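You operate a simulated robot arm through the tools that you are given. There is no shell and no other tool. Be economical: measure what you need, move in short steps, check, and stop when the job is done.

You are at the controls of a simulated robot arm. One attempt, no reset.

Task
Put the big yellow cap on the top shelf of the left rack away on the grey table. Open the right drawer of the right bench, put the small grey cap from the top of the low rack in the inside of the right drawer of the right bench and shut the drawer again. Take the white bottle labelled "Cleaner" from the top of the low rack and put it on top of the small motor there. Any order will do. Set down upright: white bottle.

It is judged by the outcome, as a careful person would: the job done as asked, and still so three seconds after it is handed in. It fails if anything else is knocked over, pushed out of place, dropped, spilled or broken. A push-on lid holds only when it is set on centred and level and pressed home; a screw cap is set on level and turned clockwise until tight.

Robot
A 6-joint arm with a two-finger gripper on a trunk, on a base that drives. Base frame: it is fixed to the floor where the robot stands at the start and does not move with it; the origin is under the middle of the robot, x ahead of it, y to its left, z up; the surface under the hand at the start is at about z = 1.06. Units: m, degrees, N and s.
With the tool pointing down near the work surface it reaches from about 0.1 to 0.96 m from the robot's upright axis, wherever it stands. Its first joint turns from -166.0 to 166.0 degrees. Places, roughly: grey table [-0.9, -3.1, 0.8]; inside of the right drawer of the right bench [-5.6, -1.8, 0.6]; right drawer of the right bench [-5.6, -1.8, 0.6]; small grey cap [-5.5, 1.75, 0.75]; small motor [-5.75, 1.75, 0.75]; white bottle [-5.75, 1.75, 0.75]. Payload 2.45 kg.
The TCP is the grasp point between the finger pads, 0.02 m short of the fingertips. In the tool frame z runs along the fingers and y along their closing line. Largest opening 0.14 m; the body of the gripper starts 0.168 m behind the TCP.
Orientation is told as [roll, pitch, yaw] about the base's x, y, z axes, in that order, counted from this pose: with the fingers straight down and closing along the base's y, the tool's x points along the base's -x, its y along +y and its z along -z.

Tools
- The arm moves only by the tool servo_tool. Its argument "moves" is a list of rows, each an object of numbers (a shift or turn left out is 0, a gripper value left out holds the last): "rx", "ry", "rz": the turn, a rotation vector about the tool's x, y, z in degrees; "tx", "ty", "tz": the shift along the tool's x, y, z in m; "gripper": the finger opening in m, from 0 to 0.14. In form: [{"rx": .., "ry": .., "rz": .., "tx": .., "ty": .., "tz": .., "gripper": ..}, ...]. A call has 1 to 10 rows; each row is the pose to reach, as a shift and turn from the pose commanded when the call began, along the tool's axes at that moment. Rows are played at 5 a second. More than 0.05 m and 8.6 degrees between two rows, or a gripper value outside its range, and nothing of the call is played. A pose out of reach is approached as far as the arm can. The call stops where the force on the tool passes 40 N (or 10 N more than at its start, if that is more) or the arm is blocked; 0.2 s more then pass. Each finger travels about 0.045 m/s and halts on what it meets, pressing with about 30 N; the grip force reading is that of the motor and also rises with nothing between the fingers. The clock runs only during rows and for 0.2 s after the last one: add rows that repeat a pose to give the fingers time. It gives the time, the measured TCP pose, the force on the tool (base axes), the opening and the grip force at its end, in the units of the frame above (readings bear some noise), with the torque about the TCP (base axes, N m) and any sound that the robot's microphone picked up, and new pictures: "pictures" is both (left out), scene, wrist or none.
- Cameras (640 x 400 px; columns grow to the right, rows downward): "scene" is now at [-0.1117, 0.1369, 1.187]; the picture's right is [-0.44, -0.90, 0.00], its down [0.12, -0.06, -0.99] and it looks along [0.89, -0.43, 0.14] (base axes); focal length 248 px, centre (320, 200). "wrist" rides on the gripper at [0.078, 0.011, -0.209] in the tool frame; the picture's right is [-0.14, 0.99, 0.00], its down [-0.92, -0.13, -0.37] and it looks along [-0.36, -0.05, 0.93] (tool axes); focal length 280 px, centre (320, 200). There is no depth. A picture from a camera that has moved, and an enlarged one, comes with that camera's place and axes in the base frame and with its lens.
- roll_base(legs): drives the robot by 1 to 6 legs, each [ahead, left, turn to the left] in m, m and degrees, along the robot's own axes; the way and the turn of a leg run together, so that a leg with both is an arc; at most 1.5 m and 180 degrees a leg. The arm and the cameras ride along, it lands a little off, and it stops where it bumps. It gives what a move gives, and a new picture of the scene camera.
- turn_head(pan, tilt): turns the head with the scene camera to pan (to the left, within 143 degrees either way) and tilt (down, from -29 to 69), counted from straight ahead of the robot. It gives what a move gives, and a new picture of the scene camera.
- zoom(camera, box): a new picture of the part [left, top, right, bottom] of that camera's present view, enlarged. The clock stands still meanwhile.
- job_done(): hands the job in; it is judged then, once.

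Go step by step. Nothing tells you exact positions but the pictures and the camera data: compare them with the known pose of the tool, close in by small moves and look again before you grip or let go. The budget is 165 turns and 260 pictures, counting those below and the enlarged ones. Unless the task says otherwise, let go and move clear before handing in.

The tools are called as a command line: name --argument value ..., lists and objects as JSON in quotes. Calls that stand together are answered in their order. servo_tool: Moves the arm, as the interface text tells. Its arguments: {"type":"object","properties":{"moves":{"type":"array","items":{"type":"object","properties":{"rx":{"type":"number"},"ry":{"type":"number"},"rz":{"type":"number"},"tx":{"type":"number"},"ty":{"type":"number"},"tz":{"type":"number"},"gripper":{"type":"number"}}}},"pictures":{"type":"string","enum":["both","scene","wrist","none"]}},"required":["moves"]} The other tools are called the same way: roll_base (legs) drives the base; turn_head (pan, tilt) turns the head that bears the scene camera; zoom (camera, box) takes an enlarged picture of a part of a camera's view; job_done () hands the job in.

At the start:

```text
time: 0.0
tool_pos: [0.6045, -0.1691, 1.3503]
orientation: [0.0, -0.1, 0.0]
force: [1.1, 0.3, -0.4]
torque: [0.0, 0.02, -0.02]
opening: 0.1398
finger_force: 0.1
robot x, y, heading: [-0.0014, -0.0023, -0.0]
head pan, tilt: [-26.0, -8.0]
```

scene: 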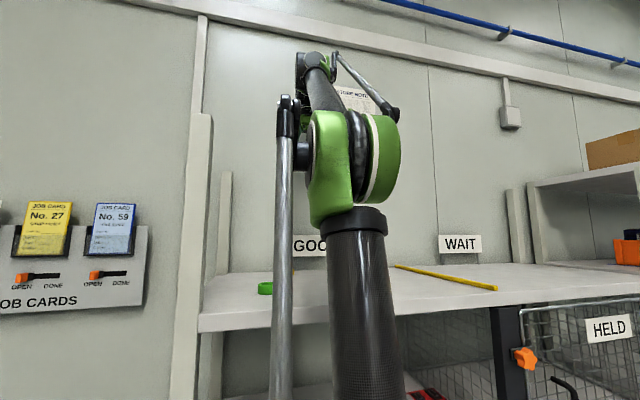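
wrist: 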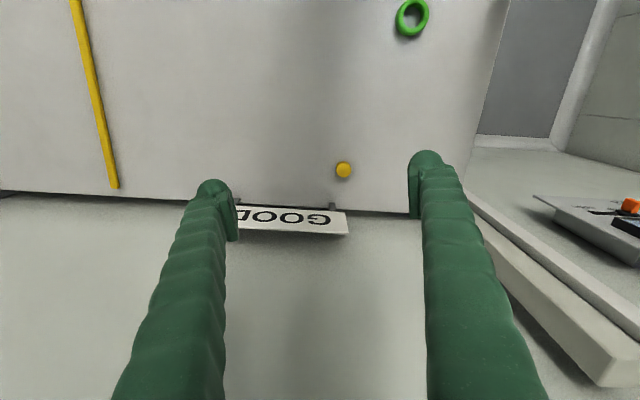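

I see a counter ahead with the arm in front of it; none of the named items are obvious yet. I look around first with the head.

turn_head --pan 60 --tilt 10

turn_head --pan 140 --tilt 10

turn_head --pan -140 --tilt 10

turn_head --pan -80 --tilt 10

```text
time: 1.6
tool_pos: [0.604, -0.1688, 1.3508]
orientation: [-0.1, 0.0, 0.1]
force: [0.2, 0.9, 0.4]
torque: [-0.01, -0.02, -0.03]
opening: 0.1398
finger_force: 0.1
robot x, y, heading: [0.0024, -0.0013, 0.2]
head pan, tilt: [60.0, 10.0]
camera scene: at [-0.1422, 0.255, 1.1588], right [0.87, -0.5, 0.0], down [-0.09, -0.15, -0.98], along [0.49, 0.85, -0.17], focal length 248 px, centre (320, 200)
```

scene: 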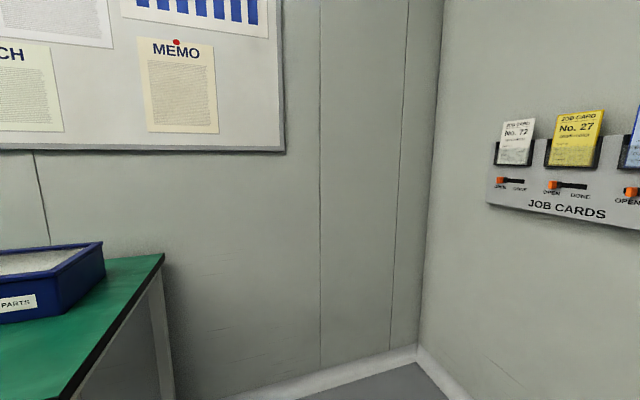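

```text
time: 3.1
tool_pos: [0.6052, -0.1694, 1.3509]
orientation: [0.1, 0.0, 0.0]
force: [0.1, -0.3, -0.3]
torque: [0.02, -0.01, 0.03]
opening: 0.1401
finger_force: 0.0
robot x, y, heading: [-0.0029, -0.003, 0.3]
head pan, tilt: [140.0, 10.0]
camera scene: at [-0.2599, 0.2343, 1.1588], right [0.64, 0.77, 0.0], down [0.13, -0.11, -0.98], along [-0.75, 0.63, -0.17], focal length 248 px, centre (320, 200)
```

scene: 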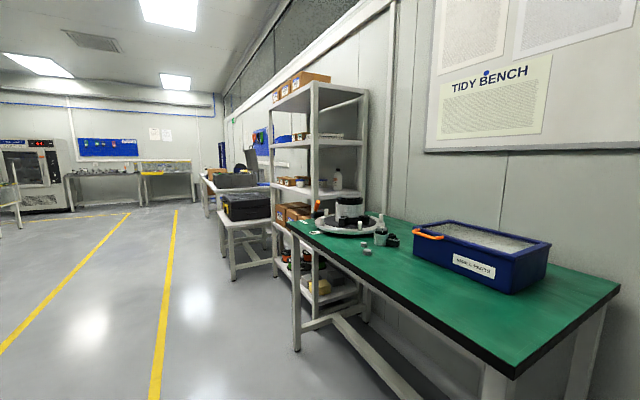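

```text
time: 7.0
tool_pos: [0.6043, -0.1691, 1.3503]
orientation: [0.0, 0.0, 0.0]
force: [0.3, -0.1, -0.1]
torque: [0.01, 0.02, 0.02]
opening: 0.14
finger_force: 0.0
robot x, y, heading: [0.0001, -0.0026, -0.2]
head pan, tilt: [-140.0, 10.0]
camera scene: at [-0.2599, 0.1147, 1.1588], right [-0.64, 0.77, 0.0], down [0.13, 0.11, -0.98], along [-0.75, -0.63, -0.17], focal length 248 px, centre (320, 200)
```

scene: 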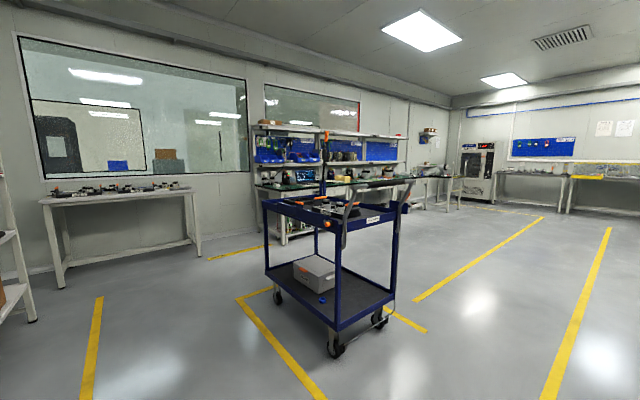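

```text
time: 8.3
tool_pos: [0.6038, -0.168, 1.3505]
orientation: [0.0, 0.1, 0.0]
force: [0.1, -0.2, 0.2]
torque: [-0.05, -0.01, 0.01]
opening: 0.1398
finger_force: 0.0
robot x, y, heading: [-0.001, 0.0013, -0.1]
head pan, tilt: [-80.0, 10.0]
camera scene: at [-0.1726, 0.0829, 1.1588], right [-0.98, -0.17, 0.0], down [-0.03, 0.17, -0.98], along [0.17, -0.97, -0.17], focal length 248 px, centre (320, 200)
```

scene: 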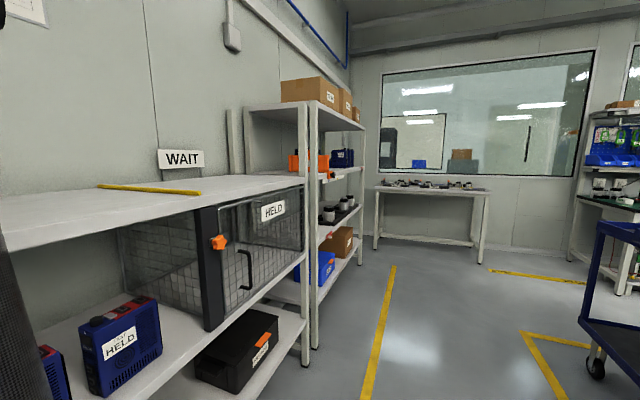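

The grey table is the one under the window at around (-0.9,-3.1). I look closer at the rack on the left wall and beyond.

zoom --camera "scene" --box '[360, 160, 520, 260]'

turn_head --pan 140 --tilt 10

zoom --camera "scene" --box '[180, 60, 420, 210]'

zoom --camera "scene" --box '[0, 100, 240, 250]'

```text
4.00 times, centred on (440, 210) of scene
camera zoom: at [-0.1726, 0.0829, 1.1588], right [-0.98, -0.17, 0.0], down [-0.03, 0.17, -0.98], along [0.17, -0.97, -0.17], focal length 990 px, centre (-160, 160)
```

zoom: 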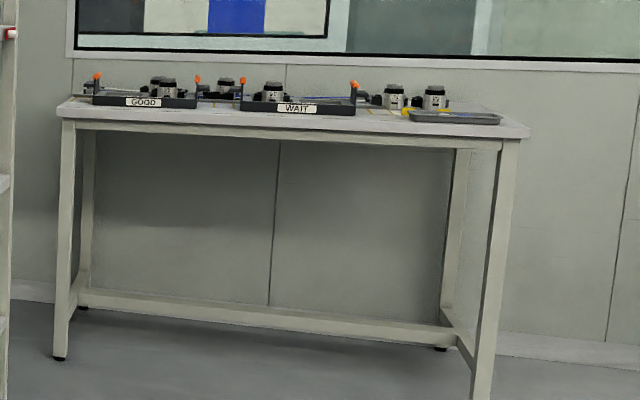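

```text
time: 11.4
tool_pos: [0.6046, -0.1693, 1.3508]
orientation: [0.0, 0.0, 0.0]
force: [-0.2, -0.3, 0.3]
torque: [0.0, 0.01, 0.01]
opening: 0.1399
finger_force: 0.0
robot x, y, heading: [0.0, -0.0044, -0.1]
head pan, tilt: [140.0, 10.0]
camera scene: at [-0.2599, 0.2343, 1.1588], right [0.64, 0.77, 0.0], down [0.13, -0.11, -0.98], along [-0.75, 0.63, -0.17], focal length 248 px, centre (320, 200)
```

scene: 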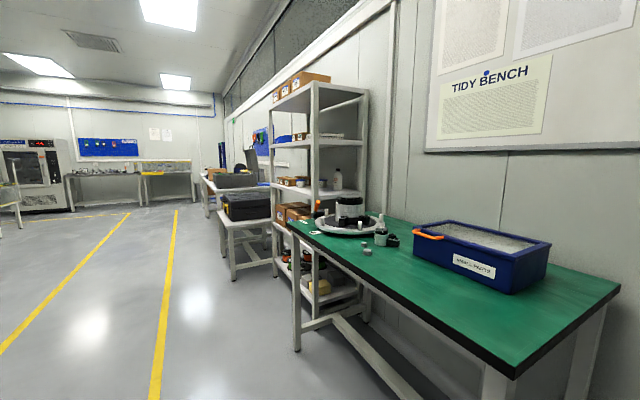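

```text
2.67 times, centred on (300, 135) of scene
camera zoom: at [-0.2599, 0.2343, 1.1588], right [0.64, 0.77, 0.0], down [0.13, -0.11, -0.98], along [-0.75, 0.63, -0.17], focal length 660 px, centre (373, 373)
```

zoom: 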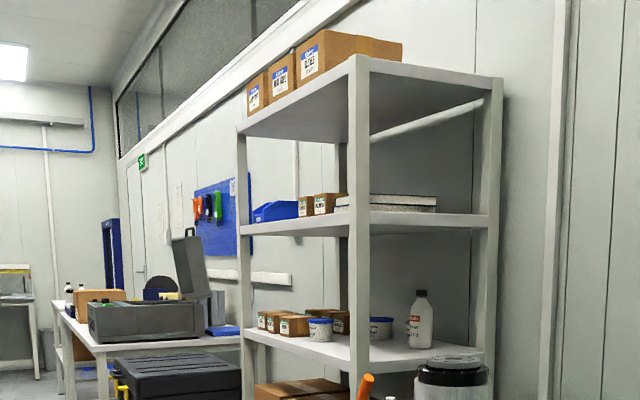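

```text
2.67 times, centred on (120, 175) of scene
camera zoom: at [-0.2599, 0.2343, 1.1588], right [0.64, 0.77, 0.0], down [0.13, -0.11, -0.98], along [-0.75, 0.63, -0.17], focal length 660 px, centre (853, 267)
```

zoom: 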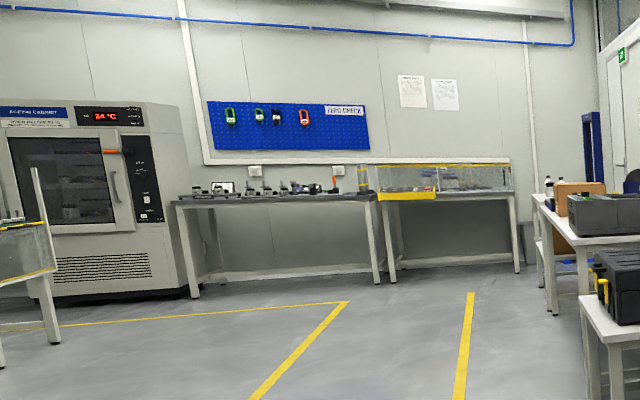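

No yellow cap visible yet. I back off, turn around and drive toward the far end, looking on the way.

roll_base --legs '[[-0.3, 0, 0], [0, 0, 180]]'

turn_head --pan 0 --tilt 5

```text
time: 15.8
tool_pos: [0.3029, 0.1724, 1.3506]
orientation: [-0.8, 0.4, 31.8]
force: [0.5, -7.8, -3.5]
torque: [0.34, 0.11, -0.39]
opening: 0.1399
finger_force: 0.0
robot x, y, heading: [-0.2999, 0.0, 32.7]
head pan, tilt: [140.0, 10.0]
stopped in leg 2: the force on the tool passed its limit at 119 N (the readings are from after the stop); the commanded pose is now the measured one
camera scene: at [-0.6448, 0.0578, 1.1589], right [0.13, 0.99, 0.0], down [0.17, -0.02, -0.98], along [-0.98, 0.13, -0.17], focal length 248 px, centre (320, 200)
```

scene: 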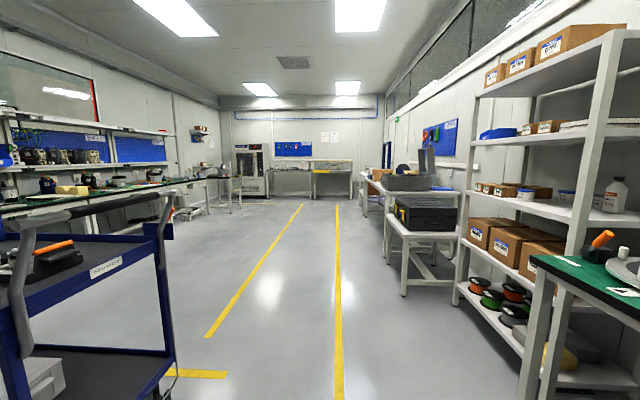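

```text
time: 18.0
tool_pos: [0.3034, 0.1711, 1.3515]
orientation: [-0.6, 0.4, 31.8]
force: [1.1, -15.2, -0.9]
torque: [0.43, 0.05, -0.65]
opening: 0.1398
finger_force: 0.0
robot x, y, heading: [-0.3011, -0.0031, 32.7]
head pan, tilt: [0.0, 5.0]
camera scene: at [-0.4751, 0.0942, 1.1669], right [0.54, -0.84, 0.0], down [-0.07, -0.05, -1.0], along [0.84, 0.53, -0.09], focal length 248 px, centre (320, 200)
```

scene: 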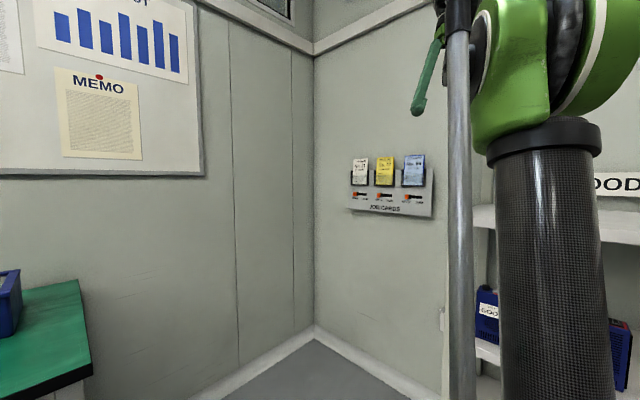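

The tool touched something while turning; I check with the wrist camera.

servo_tool --moves '[{"tx": 0}]' --pictures "wrist"

turn_head --pan -40 --tilt 0

```text
time: 18.4
tool_pos: [0.303, 0.1719, 1.3506]
orientation: [-0.6, 0.2, 31.8]
force: [0.4, -14.8, -0.7]
torque: [0.5, 0.05, -0.72]
opening: 0.1398
finger_force: 0.0
robot x, y, heading: [-0.3022, -0.0016, 32.8]
head pan, tilt: [0.0, 5.0]
camera wrist: at [0.2304, 0.1432, 1.5594], right [-0.41, 0.91, -0.01], down [0.85, 0.38, 0.36], along [0.34, 0.14, -0.93], focal length 280 px, centre (320, 200)
```

wrist: 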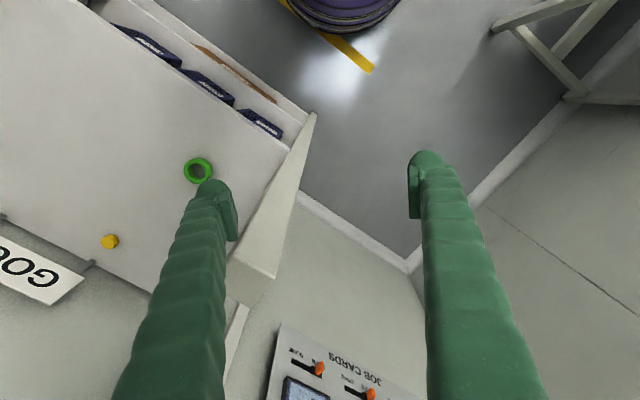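

```text
time: 19.4
tool_pos: [0.3022, 0.1722, 1.3505]
orientation: [-0.6, 0.3, 31.8]
force: [-1.7, -14.8, -1.3]
torque: [0.52, 0.04, -0.72]
opening: 0.14
finger_force: 0.1
robot x, y, heading: [-0.3005, 0.0001, 32.1]
head pan, tilt: [-40.0, 0.0]
camera scene: at [-0.4635, 0.033, 1.1748], right [-0.13, -0.99, 0.0], down [0.0, 0.0, -1.0], along [0.99, -0.13, 0.0], focal length 248 px, centre (320, 200)
```

scene: 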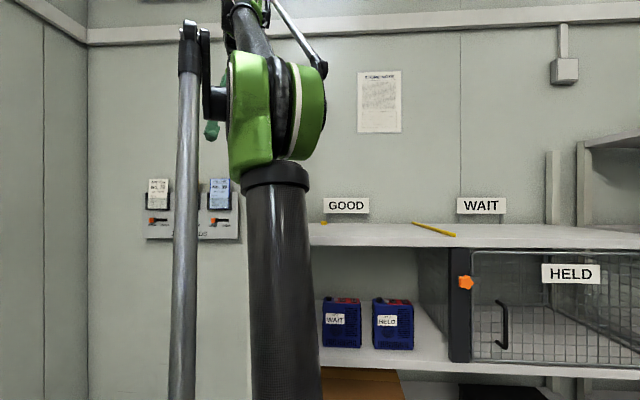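

The left finger met the tall counter post. I turn back, withdraw further, then turn around.

roll_base --legs '[[0, 0, -30], [-0.45, 0, 0], [0, 0, 178]]'

turn_head --pan 0 --tilt 8

```text
time: 30.9
tool_pos: [-1.3553, 0.1507, 1.351]
orientation: [-0.7, 0.4, -179.8]
force: [0.7, 0.5, 0.3]
torque: [-0.01, 0.0, -0.02]
opening: 0.1399
finger_force: 0.1
robot x, y, heading: [-0.7542, -0.0221, -179.3]
head pan, tilt: [-40.0, 0.0]
camera scene: at [-0.6294, -0.1347, 1.1748], right [0.63, 0.77, 0.0], down [0.0, 0.0, -1.0], along [-0.77, 0.63, 0.0], focal length 248 px, centre (320, 200)
```

scene: 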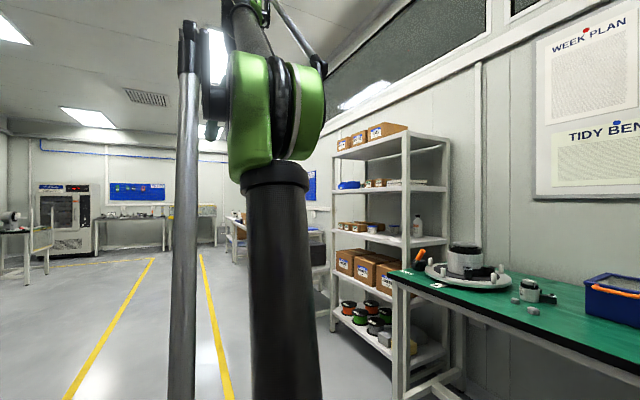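

```text
time: 32.0
tool_pos: [-1.3559, 0.15, 1.3515]
orientation: [-0.8, 0.4, -179.9]
force: [-0.9, -0.3, 0.2]
torque: [0.0, -0.01, 0.03]
opening: 0.1399
finger_force: 0.1
robot x, y, heading: [-0.7534, -0.0132, -179.4]
head pan, tilt: [0.0, 8.0]
camera scene: at [-0.6524, -0.1927, 1.162], right [-0.01, 1.0, 0.0], down [0.14, 0.0, -0.99], along [-0.99, -0.01, -0.14], focal length 248 px, centre (320, 200)
```

scene: 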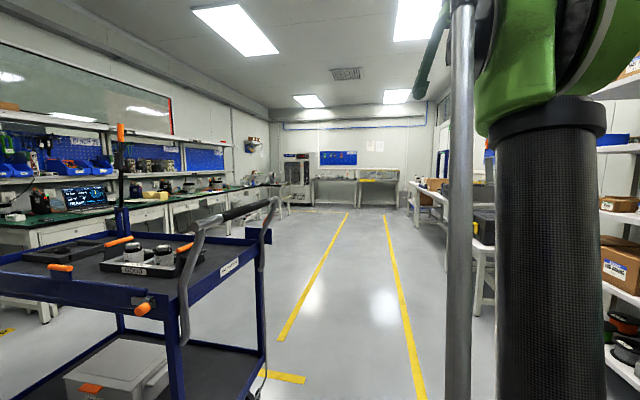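

Clear aisle ahead between the cart and rack. I drive on and look at both sides.

roll_base --legs '[[0, -0.12, 0], [1.4, 0, 0], [0.9, 0, 0]]'

turn_head --pan 90 --tilt 8

turn_head --pan -80 --tilt 8

```text
time: 44.2
tool_pos: [-3.6637, 0.2234, 1.3506]
orientation: [-0.7, 0.4, -179.3]
force: [0.1, 0.0, -0.1]
torque: [-0.01, 0.02, 0.0]
opening: 0.1398
finger_force: 0.1
robot x, y, heading: [-3.0613, 0.0582, -178.8]
head pan, tilt: [0.0, 8.0]
camera scene: at [-2.9576, -0.1135, 1.162], right [-0.02, 1.0, 0.0], down [0.14, 0.0, -0.99], along [-0.99, -0.02, -0.14], focal length 248 px, centre (320, 200)
```

scene: 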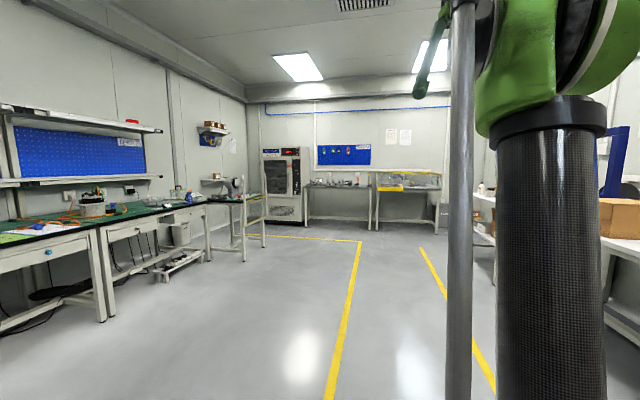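

```text
time: 45.8
tool_pos: [-3.6644, 0.2237, 1.3517]
orientation: [-0.7, 0.4, -179.2]
force: [-0.4, 0.2, -0.1]
torque: [-0.02, -0.03, -0.03]
opening: 0.1401
finger_force: 0.0
robot x, y, heading: [-3.0613, 0.0592, -178.8]
head pan, tilt: [90.0, 8.0]
camera scene: at [-2.8632, -0.2042, 1.162], right [-1.0, -0.02, 0.0], down [0.0, 0.14, -0.99], along [0.02, -0.99, -0.14], focal length 248 px, centre (320, 200)
```

scene: 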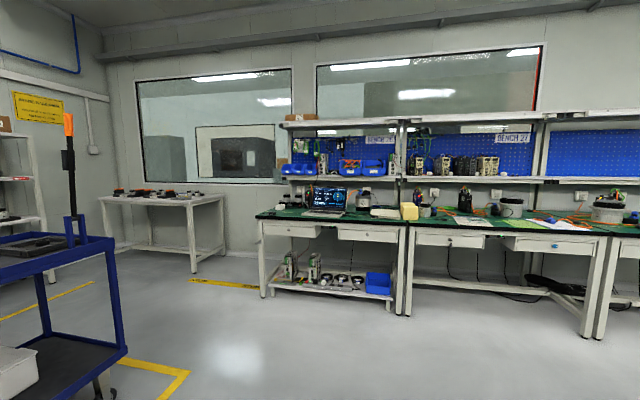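

```text
time: 48.4
tool_pos: [-3.6646, 0.2229, 1.3514]
orientation: [-0.7, 0.4, -179.3]
force: [0.5, -0.1, 0.8]
torque: [0.0, 0.01, 0.03]
opening: 0.14
finger_force: 0.1
robot x, y, heading: [-3.0593, 0.0611, -178.8]
head pan, tilt: [-80.0, 8.0]
camera scene: at [-2.883, -0.0207, 1.162], right [0.98, 0.19, 0.0], down [0.03, -0.14, -0.99], along [-0.19, 0.97, -0.14], focal length 248 px, centre (320, 200)
```

scene: 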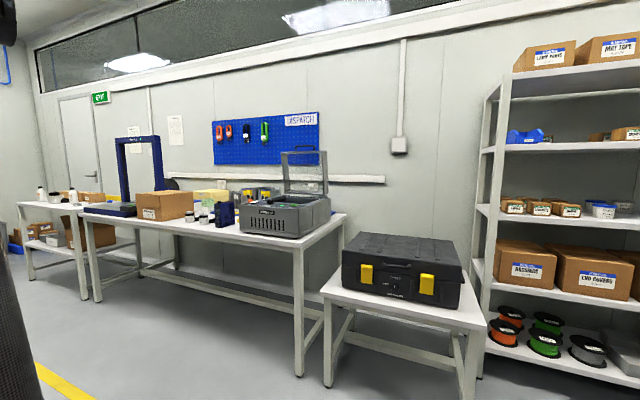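

The low rack is the small table at far left beyond the yard bench; the right bench is the third one. I drive to in front of the low rack.

roll_base --legs '[[1.4, 0, 0], [1.1, 0, 0], [0, 0, -91]]'

turn_head --pan 20 --tilt 20

turn_head --pan -30 --tilt 15

```text
time: 64.5
tool_pos: [-5.3921, 0.6227, 1.3503]
orientation: [-0.6, 0.3, 89.3]
force: [0.4, -0.1, -0.2]
torque: [0.0, 0.01, 0.0]
opening: 0.1401
finger_force: 0.1
robot x, y, heading: [-5.5698, 0.0204, 89.9]
head pan, tilt: [-80.0, 8.0]
camera scene: at [-5.6539, -0.1525, 1.162], right [0.17, -0.99, 0.0], down [-0.14, -0.02, -0.99], along [0.98, 0.17, -0.14], focal length 248 px, centre (320, 200)
```

scene: 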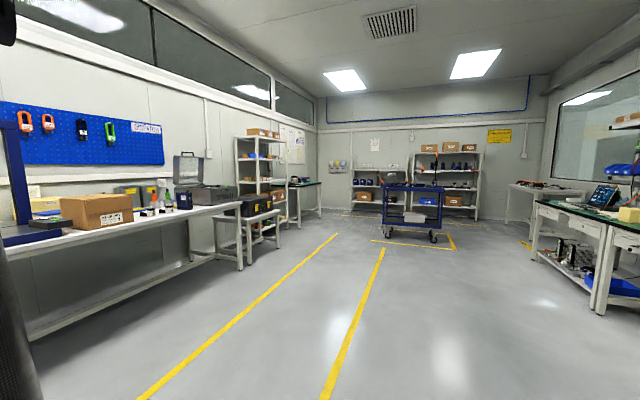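

```text
time: 66.3
tool_pos: [-5.3926, 0.6227, 1.3496]
orientation: [-0.7, 0.2, 89.3]
force: [-0.3, 0.1, -0.5]
torque: [0.04, 0.01, 0.01]
opening: 0.1401
finger_force: 0.2
robot x, y, heading: [-5.5686, 0.0194, 90.1]
head pan, tilt: [20.0, 20.0]
camera scene: at [-5.7768, -0.0808, 1.1425], right [0.94, 0.34, 0.0], down [0.12, -0.32, -0.94], along [-0.32, 0.88, -0.34], focal length 248 px, centre (320, 200)
```

scene: 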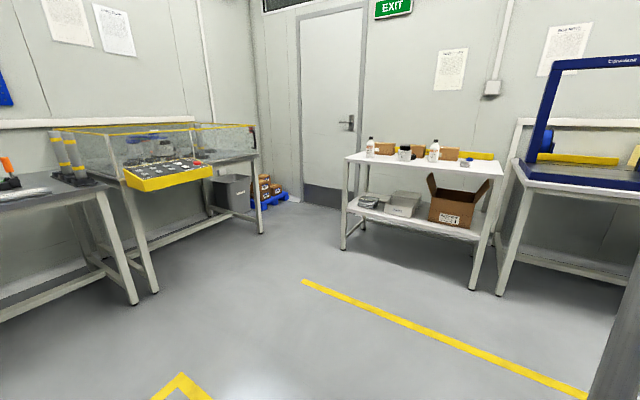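

```text
time: 67.5
tool_pos: [-5.3939, 0.6222, 1.3496]
orientation: [-0.7, 0.3, 89.4]
force: [0.8, -0.3, 0.1]
torque: [0.02, 0.0, 0.01]
opening: 0.1401
finger_force: 0.1
robot x, y, heading: [-5.5694, 0.0223, 90.0]
head pan, tilt: [-30.0, 15.0]
camera scene: at [-5.6983, -0.0875, 1.1506], right [0.87, -0.5, 0.0], down [-0.13, -0.22, -0.97], along [0.48, 0.84, -0.26], focal length 248 px, centre (320, 200)
```

scene: 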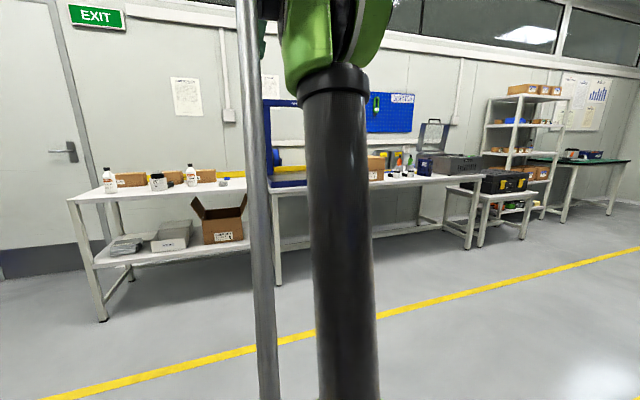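

The rack with the GOOD/WAIT signs where I started is likely the left rack, with the yellow cap there. Now the low rack: I look closer at it.

roll_base --legs '[[0.75, 0.15, 0]]'

turn_head --pan 8 --tilt 22

zoom --camera "scene" --box '[160, 120, 400, 270]'

```text
time: 71.7
tool_pos: [-5.5409, 1.3818, 1.3515]
orientation: [-0.7, 0.4, 89.2]
force: [0.0, 0.4, 0.1]
torque: [-0.01, 0.03, 0.02]
opening: 0.1401
finger_force: 0.1
robot x, y, heading: [-5.7174, 0.7815, 89.7]
head pan, tilt: [-30.0, 15.0]
camera scene: at [-5.8461, 0.6734, 1.1506], right [0.86, -0.5, 0.0], down [-0.13, -0.22, -0.97], along [0.49, 0.84, -0.26], focal length 248 px, centre (320, 200)
```

scene: 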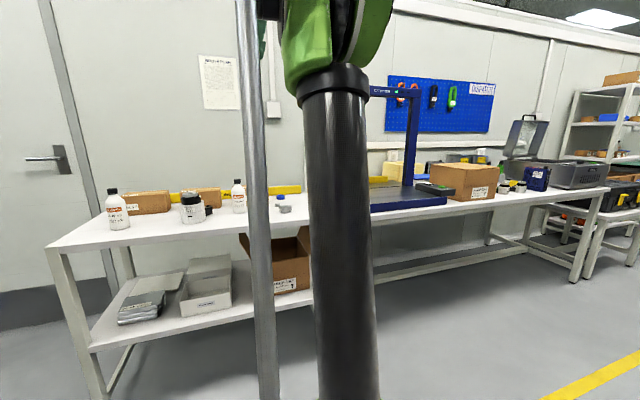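

```text
time: 72.7
tool_pos: [-5.5408, 1.3832, 1.3509]
orientation: [-0.6, 0.3, 89.4]
force: [0.2, -0.1, 0.3]
torque: [0.05, -0.02, 0.0]
opening: 0.14
finger_force: 0.2
robot x, y, heading: [-5.7204, 0.7791, 89.7]
head pan, tilt: [8.0, 22.0]
camera scene: at [-5.9057, 0.6846, 1.1393], right [0.99, 0.14, 0.0], down [0.05, -0.37, -0.93], along [-0.13, 0.92, -0.37], focal length 248 px, centre (320, 200)
```

scene: 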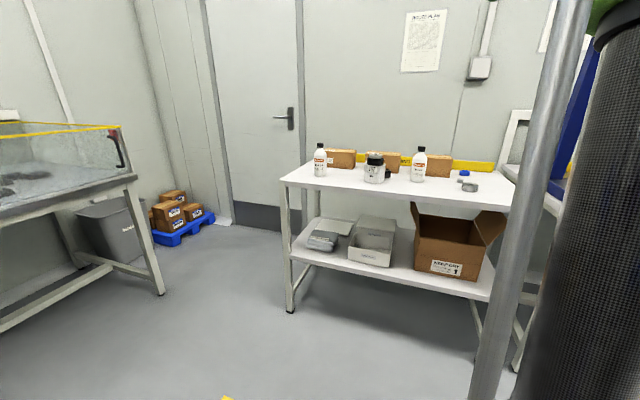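

```text
2.67 times, centred on (280, 195) of scene
camera zoom: at [-5.9057, 0.6846, 1.1393], right [0.99, 0.14, 0.0], down [0.05, -0.37, -0.93], along [-0.13, 0.92, -0.37], focal length 660 px, centre (427, 213)
```

zoom: 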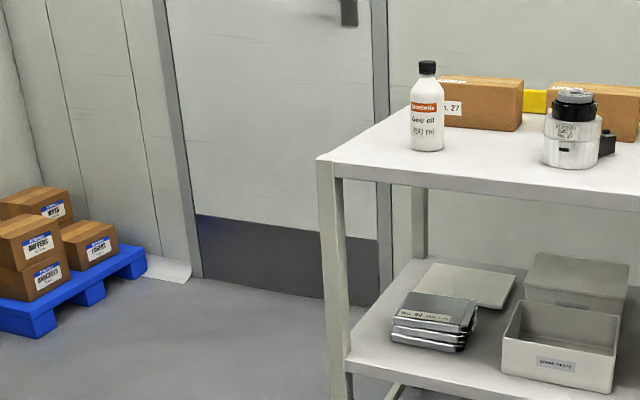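

zoom --camera "scene" --box '[360, 135, 500, 222]'

zoom --camera "scene" --box '[290, 135, 430, 222]'

servo_tool --moves '[{"tx": 0}]' --pictures "wrist"

```text
4.57 times, centred on (430, 178) of scene
camera zoom: at [-5.9057, 0.6846, 1.1393], right [0.99, 0.14, 0.0], down [0.05, -0.37, -0.93], along [-0.13, 0.92, -0.37], focal length 1131 px, centre (-183, 298)
```

zoom: 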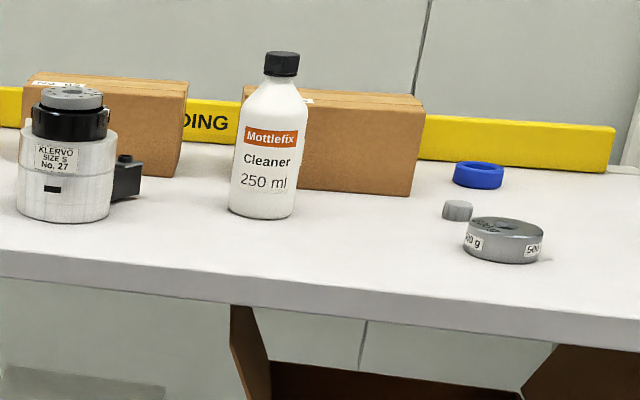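

```text
4.57 times, centred on (360, 178) of scene
camera zoom: at [-5.9057, 0.6846, 1.1393], right [0.99, 0.14, 0.0], down [0.05, -0.37, -0.93], along [-0.13, 0.92, -0.37], focal length 1131 px, centre (137, 298)
```

zoom: 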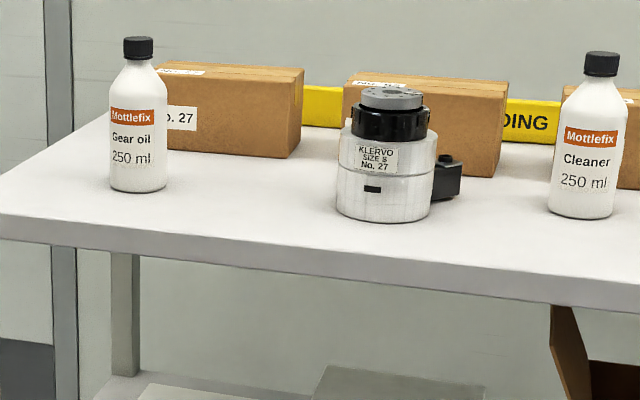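

```text
time: 73.1
tool_pos: [-5.542, 1.3825, 1.3504]
orientation: [-0.7, 0.3, 89.3]
force: [-0.2, -0.1, 0.1]
torque: [0.01, 0.02, -0.02]
opening: 0.1402
finger_force: 0.0
robot x, y, heading: [-5.719, 0.78, 89.9]
head pan, tilt: [8.0, 22.0]
camera wrist: at [-5.5548, 1.3071, 1.5593], right [-0.99, 0.15, -0.01], down [0.13, 0.92, 0.36], along [0.07, 0.36, -0.93], focal length 280 px, centre (320, 200)
```

wrist: 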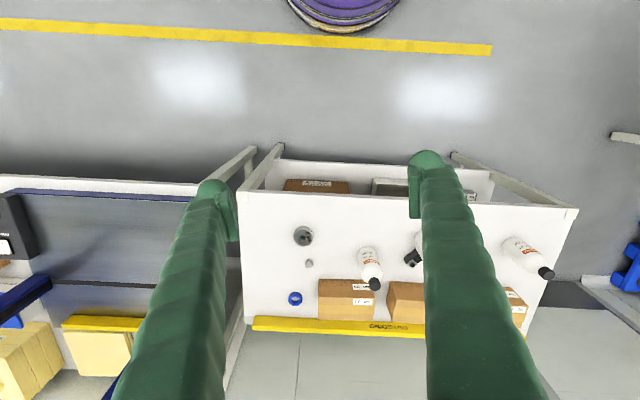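

I see the small motor (left), the Cleaner bottle (centre), the small ribbed grey cap beside the 500 g weight (right). I move closer and view from above.

roll_base --legs '[[0.27, 0, 0]]'

servo_tool --moves '[{"tx": 0}]' --pictures "both"

```text
time: 75.0
tool_pos: [-5.5402, 1.6556, 1.3504]
orientation: [-0.6, 0.3, 89.3]
force: [0.6, 0.1, -0.7]
torque: [-0.01, -0.02, 0.03]
opening: 0.14
finger_force: 0.1
robot x, y, heading: [-5.7193, 1.0584, 89.9]
head pan, tilt: [8.0, 22.0]
camera scene: at [-5.905, 0.9571, 1.1393], right [0.99, 0.14, 0.0], down [0.05, -0.37, -0.93], along [-0.13, 0.92, -0.37], focal length 248 px, centre (320, 200)
```

scene: 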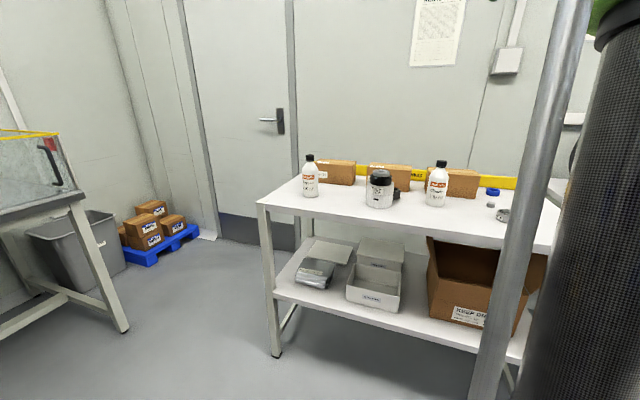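

```text
time: 75.4
tool_pos: [-5.5405, 1.655, 1.3504]
orientation: [-0.8, 0.2, 89.4]
force: [-0.4, -0.2, 0.3]
torque: [-0.02, 0.01, 0.0]
opening: 0.1399
finger_force: 0.0
robot x, y, heading: [-5.722, 1.0569, 89.9]
head pan, tilt: [8.0, 22.0]
camera scene: at [-5.905, 0.9571, 1.1393], right [0.99, 0.14, 0.0], down [0.05, -0.37, -0.93], along [-0.13, 0.92, -0.37], focal length 248 px, centre (320, 200)
camera wrist: at [-5.5538, 1.5796, 1.5594], right [-0.99, 0.15, -0.01], down [0.13, 0.92, 0.36], along [0.07, 0.36, -0.93], focal length 280 px, centre (320, 200)
```

scene: 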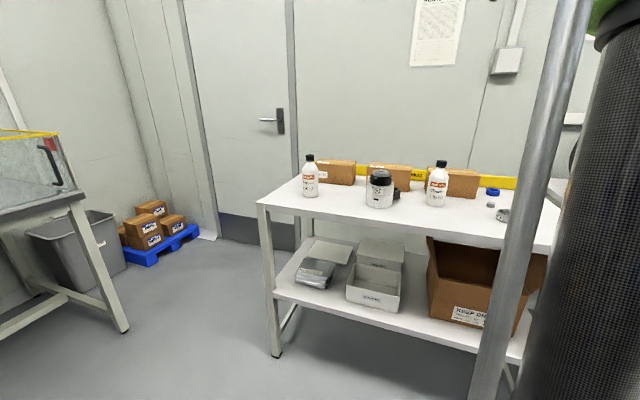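
wrist: 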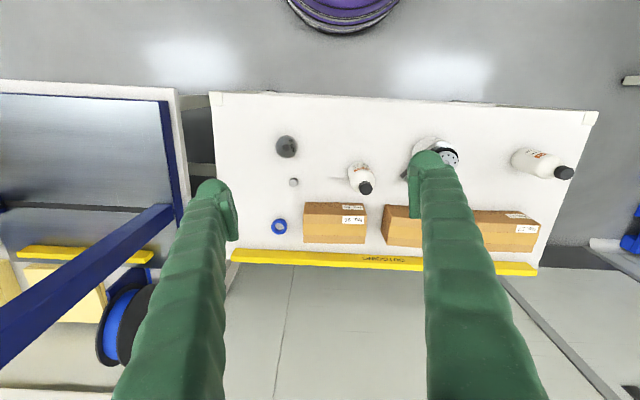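

Bottle about (-5.619, 1.806), motor about (-5.805, 1.79), cap about (-5.433, 1.805), table z≈0.80. I move above the bottle.

servo_tool --moves '[{"tx": -0.04, "ty": 0.02, "tz": 0.02}, {"tx": -0.08, "ty": 0.04, "tz": 0.04}, {"tx": -0.115, "ty": 0.06, "tz": 0.06}, {"tx": -0.15, "ty": 0.08, "tz": 0.08}, {"tx": -0.15, "ty": 0.08, "tz": 0.125}, {"tx": -0.15, "ty": 0.08, "tz": 0.17}, {"tx": -0.15, "ty": 0.08, "tz": 0.21}, {"tx": -0.15, "ty": 0.08, "tz": 0.25}]'

```text
time: 77.2
tool_pos: [-5.6163, 1.8049, 1.0982]
orientation: [-0.7, 0.3, 89.3]
force: [0.5, 0.3, 1.2]
torque: [0.01, 0.0, -0.02]
opening: 0.1401
finger_force: 0.0
robot x, y, heading: [-5.7162, 1.0551, 89.6]
head pan, tilt: [8.0, 22.0]
camera scene: at [-5.9051, 0.9572, 1.1393], right [0.99, 0.14, 0.0], down [0.05, -0.37, -0.93], along [-0.13, 0.92, -0.37], focal length 248 px, centre (320, 200)
camera wrist: at [-5.628, 1.7295, 1.3065], right [-0.99, 0.15, -0.01], down [0.13, 0.92, 0.36], along [0.07, 0.36, -0.93], focal length 280 px, centre (320, 200)
```

scene: 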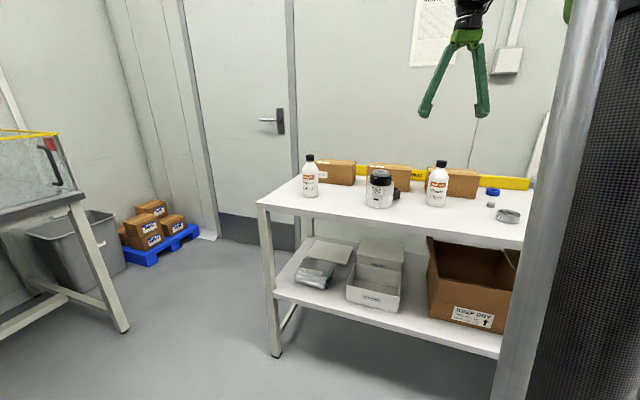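
wrist: 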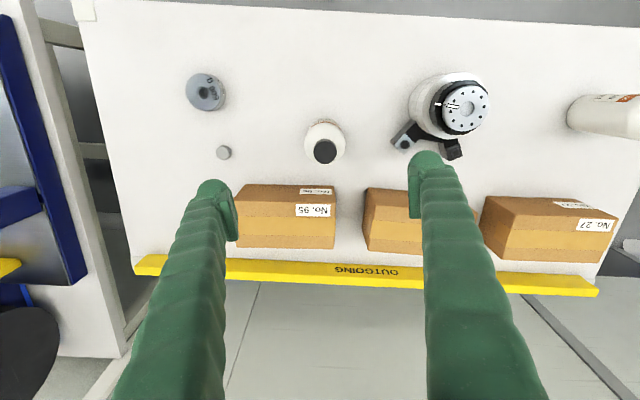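

The tool is centred over the bottle; I narrow the opening and descend around the bottle body.

servo_tool --moves '[{"tx": 0.004, "ty": 0.003, "tz": 0.03, "gripper": 0.11}, {"tx": 0.004, "ty": 0.005, "tz": 0.075, "gripper": 0.11}, {"tx": 0.004, "ty": 0.005, "tz": 0.12}, {"tx": 0.004, "ty": 0.005, "tz": 0.16}]'

```text
time: 78.2
tool_pos: [-5.6169, 1.7995, 0.9394]
orientation: [-0.6, 0.3, 89.4]
force: [0.2, -0.9, 0.5]
torque: [0.0, 0.01, 0.02]
opening: 0.1098
finger_force: 0.1
robot x, y, heading: [-5.7147, 1.0554, 89.6]
head pan, tilt: [8.0, 22.0]
camera scene: at [-5.905, 0.9571, 1.1393], right [0.99, 0.14, 0.0], down [0.05, -0.37, -0.93], along [-0.13, 0.92, -0.37], focal length 248 px, centre (320, 200)
camera wrist: at [-5.6318, 1.7242, 1.1478], right [-0.99, 0.15, -0.01], down [0.13, 0.92, 0.36], along [0.07, 0.36, -0.93], focal length 280 px, centre (320, 200)
```

scene: 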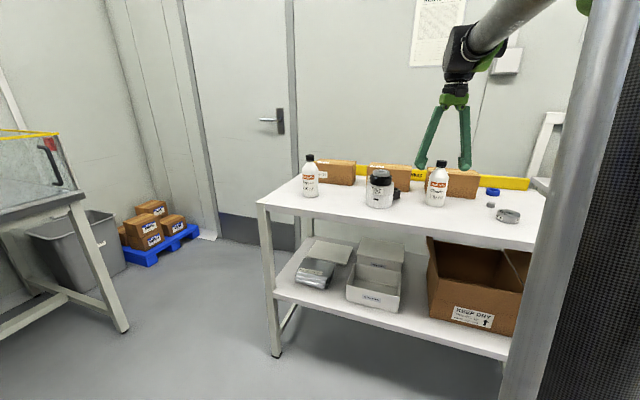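
wrist: 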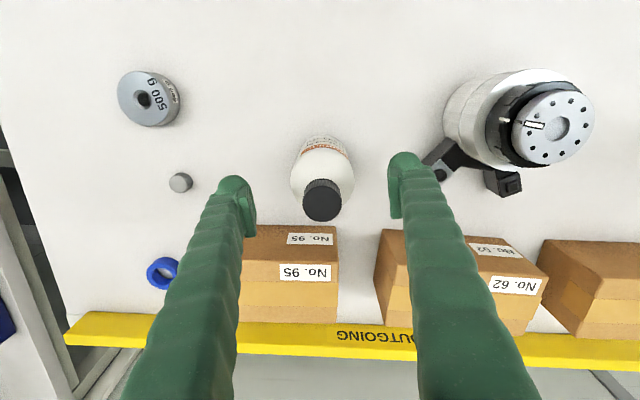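

Aligned; I go down the last part and grip.

servo_tool --moves '[{"tz": 0.04}, {"tz": 0.077}, {"tz": 0.077, "gripper": 0.04}, {"tz": 0.077, "gripper": 0.04}, {"tz": 0.077, "gripper": 0.04}, {"tz": 0.077, "gripper": 0.04}, {"tz": 0.077, "gripper": 0.04}, {"tz": 0.077, "gripper": 0.04}]'

```text
time: 80.0
tool_pos: [-5.618, 1.7971, 0.8619]
orientation: [-0.7, 0.3, 89.3]
force: [0.1, -0.7, -0.1]
torque: [-0.02, -0.03, 0.04]
opening: 0.0611
finger_force: 29.9
robot x, y, heading: [-5.7179, 1.0533, 90.1]
head pan, tilt: [8.0, 22.0]
camera scene: at [-5.905, 0.9572, 1.1393], right [0.99, 0.14, 0.0], down [0.05, -0.37, -0.93], along [-0.13, 0.92, -0.37], focal length 248 px, centre (320, 200)
camera wrist: at [-5.6317, 1.723, 1.0707], right [-0.99, 0.15, -0.01], down [0.13, 0.92, 0.36], along [0.07, 0.36, -0.93], focal length 280 px, centre (320, 200)
```

scene: 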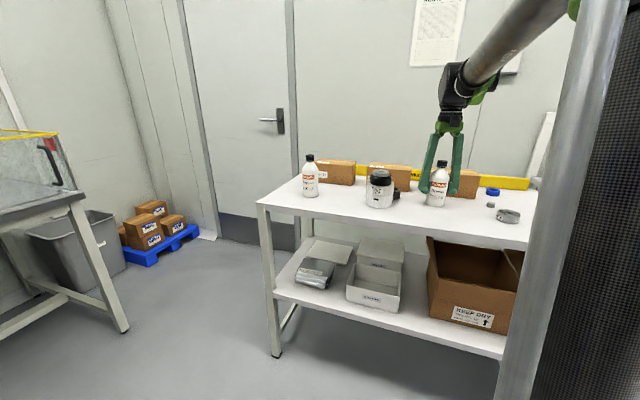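
wrist: 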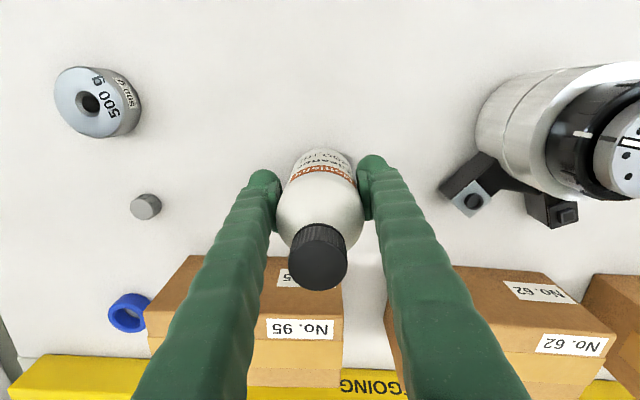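

Gripped at 0.061 m. I lift and move over the motor, top at roughly (-5.808, 1.777, 0.918).

servo_tool --moves '[{"tz": -0.04}, {"tz": -0.085}, {"tz": -0.13}, {"tz": -0.17}, {"ty": 0.04, "tz": -0.18}, {"ty": 0.08, "tx": 0.01, "tz": -0.18}, {"ty": 0.12, "tx": 0.02, "tz": -0.18}]'

zoom --camera "wrist" --box '[320, 50, 640, 250]'

```text
time: 81.6
tool_pos: [-5.741, 1.7827, 1.0407]
orientation: [-0.6, 0.4, 89.4]
force: [-0.9, -0.5, -2.2]
torque: [-0.03, 0.03, 0.02]
opening: 0.0612
finger_force: 29.9
robot x, y, heading: [-5.7199, 1.0539, 89.7]
head pan, tilt: [8.0, 22.0]
camera scene: at [-5.9049, 0.9574, 1.1393], right [0.99, 0.14, 0.0], down [0.05, -0.37, -0.93], along [-0.13, 0.92, -0.37], focal length 248 px, centre (320, 200)
camera wrist: at [-5.7542, 1.7062, 1.249], right [-0.99, 0.15, -0.01], down [0.13, 0.92, 0.36], along [0.07, 0.36, -0.93], focal length 280 px, centre (320, 200)
```

scene: 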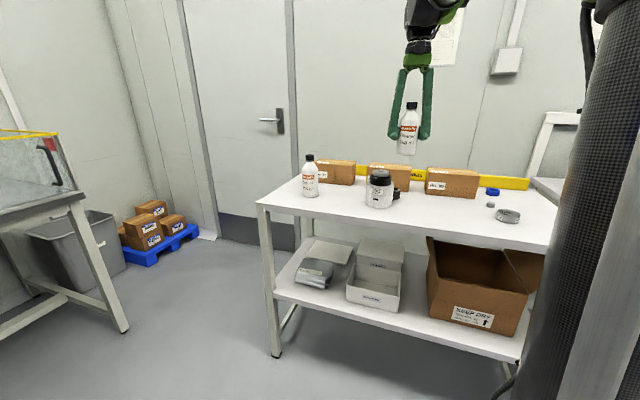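
wrist: 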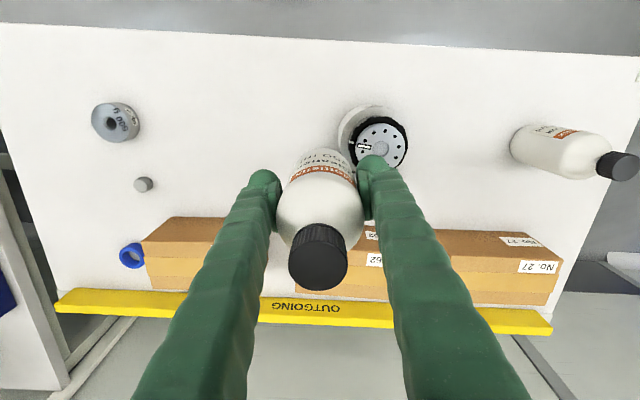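

```text
2.00 times, centred on (480, 150) of wrist
camera zoom: at [-5.7542, 1.7062, 1.249], right [-0.99, 0.15, -0.01], down [0.13, 0.92, 0.36], along [0.07, 0.36, -0.93], focal length 561 px, centre (0, 300)
```

zoom: 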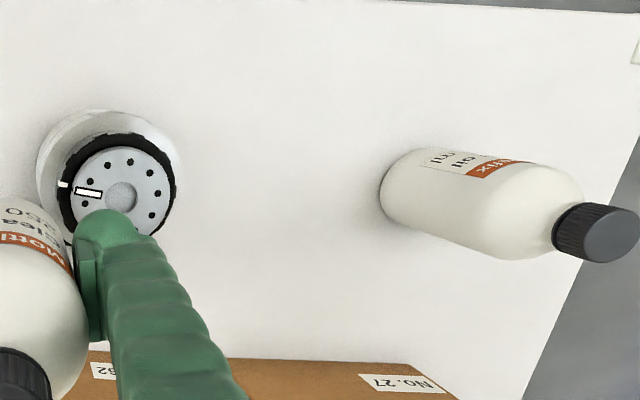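

Dial centre computed at (-5.810, 1.779). I move over it and descend part way.

servo_tool --moves '[{"ty": 0.035, "tx": 0.002}, {"ty": 0.068, "tx": 0.004}, {"ty": 0.068, "tx": 0.004}, {"ty": 0.068, "tx": 0.004, "tz": 0.02}, {"ty": 0.069, "tx": 0.004, "tz": 0.035}]' --pictures "both"

zoom --camera "scene" --box '[320, 100, 480, 220]'

```text
time: 82.8
tool_pos: [-5.8082, 1.7786, 1.0049]
orientation: [-0.7, 0.5, 89.2]
force: [0.4, 0.7, -2.6]
torque: [-0.03, -0.01, -0.01]
opening: 0.0613
finger_force: 30.0
robot x, y, heading: [-5.7165, 1.0537, 89.7]
head pan, tilt: [8.0, 22.0]
camera scene: at [-5.9051, 0.9572, 1.1392], right [0.99, 0.14, 0.0], down [0.05, -0.37, -0.93], along [-0.13, 0.92, -0.37], focal length 248 px, centre (320, 200)
camera wrist: at [-5.8225, 1.7026, 1.2134], right [-0.99, 0.15, -0.01], down [0.13, 0.92, 0.36], along [0.07, 0.36, -0.93], focal length 280 px, centre (320, 200)
```

scene: 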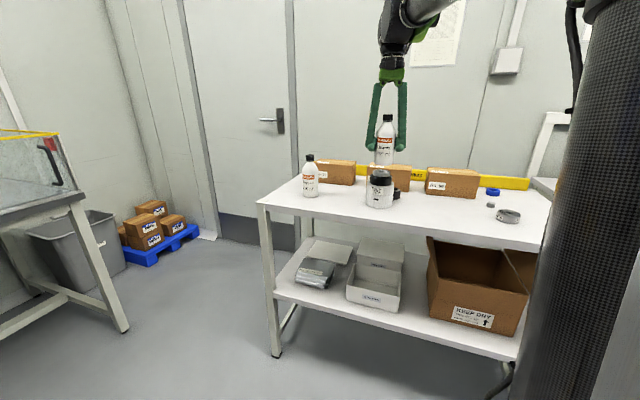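
wrist: 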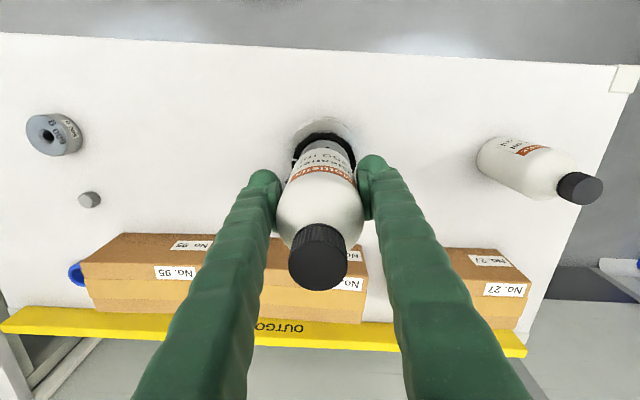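

```text
3.33 times, centred on (400, 160) of scene
camera zoom: at [-5.9051, 0.9572, 1.1392], right [0.99, 0.14, 0.0], down [0.05, -0.37, -0.93], along [-0.13, 0.92, -0.37], focal length 825 px, centre (53, 333)
```

zoom: 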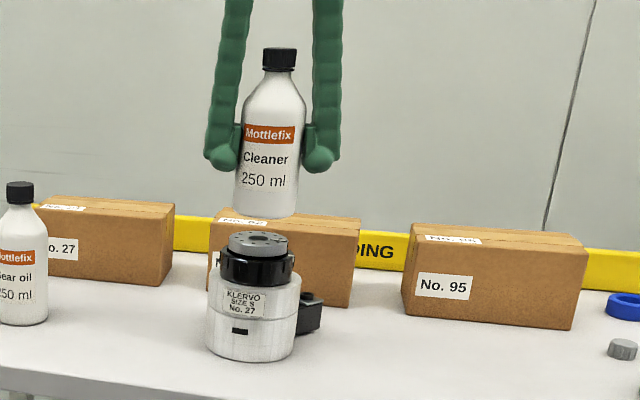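

Bottle needs about 4 mm more in -x, then down. I approach in small steps watching the force.

servo_tool --moves '[{"ty": 0.004}, {"ty": 0.004, "tz": 0.01}, {"ty": 0.004, "tz": 0.018}, {"ty": 0.004, "tz": 0.022}]' --pictures "none"

zoom --camera "scene" --box '[340, 100, 420, 220]'

```text
time: 83.8
tool_pos: [-5.8122, 1.7793, 0.9824]
orientation: [-0.7, 0.4, 89.2]
force: [-0.2, 0.2, -2.8]
torque: [-0.02, 0.03, 0.0]
opening: 0.0612
finger_force: 29.7
robot x, y, heading: [-5.7167, 1.0557, 89.8]
head pan, tilt: [8.0, 22.0]
```

```text
3.33 times, centred on (380, 160) of scene
camera zoom: at [-5.9051, 0.9572, 1.1393], right [0.99, 0.14, 0.0], down [0.05, -0.37, -0.93], along [-0.13, 0.92, -0.37], focal length 825 px, centre (120, 333)
```

zoom: 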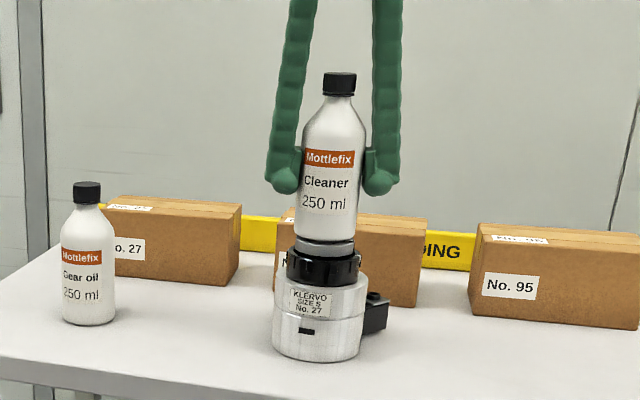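

Well aligned sideways. I take the last millimetres down with force checks.

servo_tool --moves '[{"tz": 0.002}, {"tz": 0.004}]' --pictures "none"

servo_tool --moves '[{"tz": 0.001}, {"tz": 0.002}]' --pictures "none"

servo_tool --moves '[{"tz": 0.001}, {"tz": 0.002}]' --pictures "wrist"

```text
time: 84.4
tool_pos: [-5.8127, 1.7782, 0.9796]
orientation: [-0.6, 0.3, 89.3]
force: [-3.8, 5.2, 22.0]
torque: [0.11, -0.15, -0.03]
opening: 0.0612
finger_force: 30.4
robot x, y, heading: [-5.7161, 1.0579, 89.7]
head pan, tilt: [8.0, 22.0]
```

```text
time: 85.0
tool_pos: [-5.812, 1.7776, 0.9767]
orientation: [-0.7, 0.4, 89.2]
force: [-8.4, 2.4, 30.3]
torque: [0.08, -0.03, -0.04]
opening: 0.0608
finger_force: 29.9
robot x, y, heading: [-5.7203, 1.0534, 89.7]
head pan, tilt: [8.0, 22.0]
```

```text
time: 85.6
tool_pos: [-5.8125, 1.7791, 0.9755]
orientation: [-0.7, 0.3, 89.3]
force: [-9.6, 0.7, 29.1]
torque: [0.11, -0.12, 0.02]
opening: 0.0609
finger_force: 30.0
robot x, y, heading: [-5.7171, 1.0555, 89.9]
head pan, tilt: [8.0, 22.0]
camera wrist: at [-5.8267, 1.7014, 1.184], right [-0.99, 0.15, -0.01], down [0.13, 0.92, 0.37], along [0.07, 0.36, -0.93], focal length 280 px, centre (320, 200)
```

wrist: 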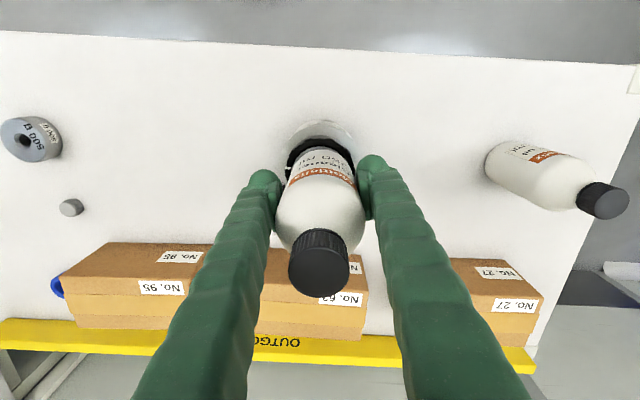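

Contact made (pressing about 30 N); I ease the pressure before releasing.

servo_tool --moves '[{"tz": -0.001}, {"tz": -0.001}]' --pictures "none"

zoom --camera "scene" --box '[340, 100, 420, 220]'

```text
time: 86.2
tool_pos: [-5.8128, 1.7789, 0.9743]
orientation: [-0.7, 0.3, 89.4]
force: [0.3, -1.5, 1.8]
torque: [-0.06, -0.08, -0.05]
opening: 0.0605
finger_force: 29.9
robot x, y, heading: [-5.7202, 1.0543, 89.8]
head pan, tilt: [8.0, 22.0]
```

```text
3.33 times, centred on (380, 160) of scene
camera zoom: at [-5.905, 0.9571, 1.1392], right [0.99, 0.14, 0.0], down [0.05, -0.37, -0.93], along [-0.13, 0.92, -0.37], focal length 825 px, centre (120, 333)
```

zoom: 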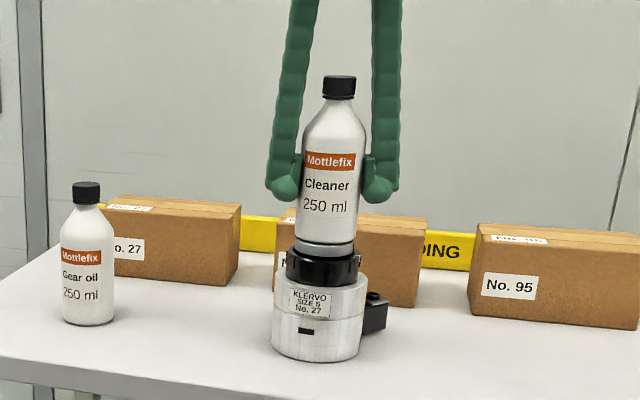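

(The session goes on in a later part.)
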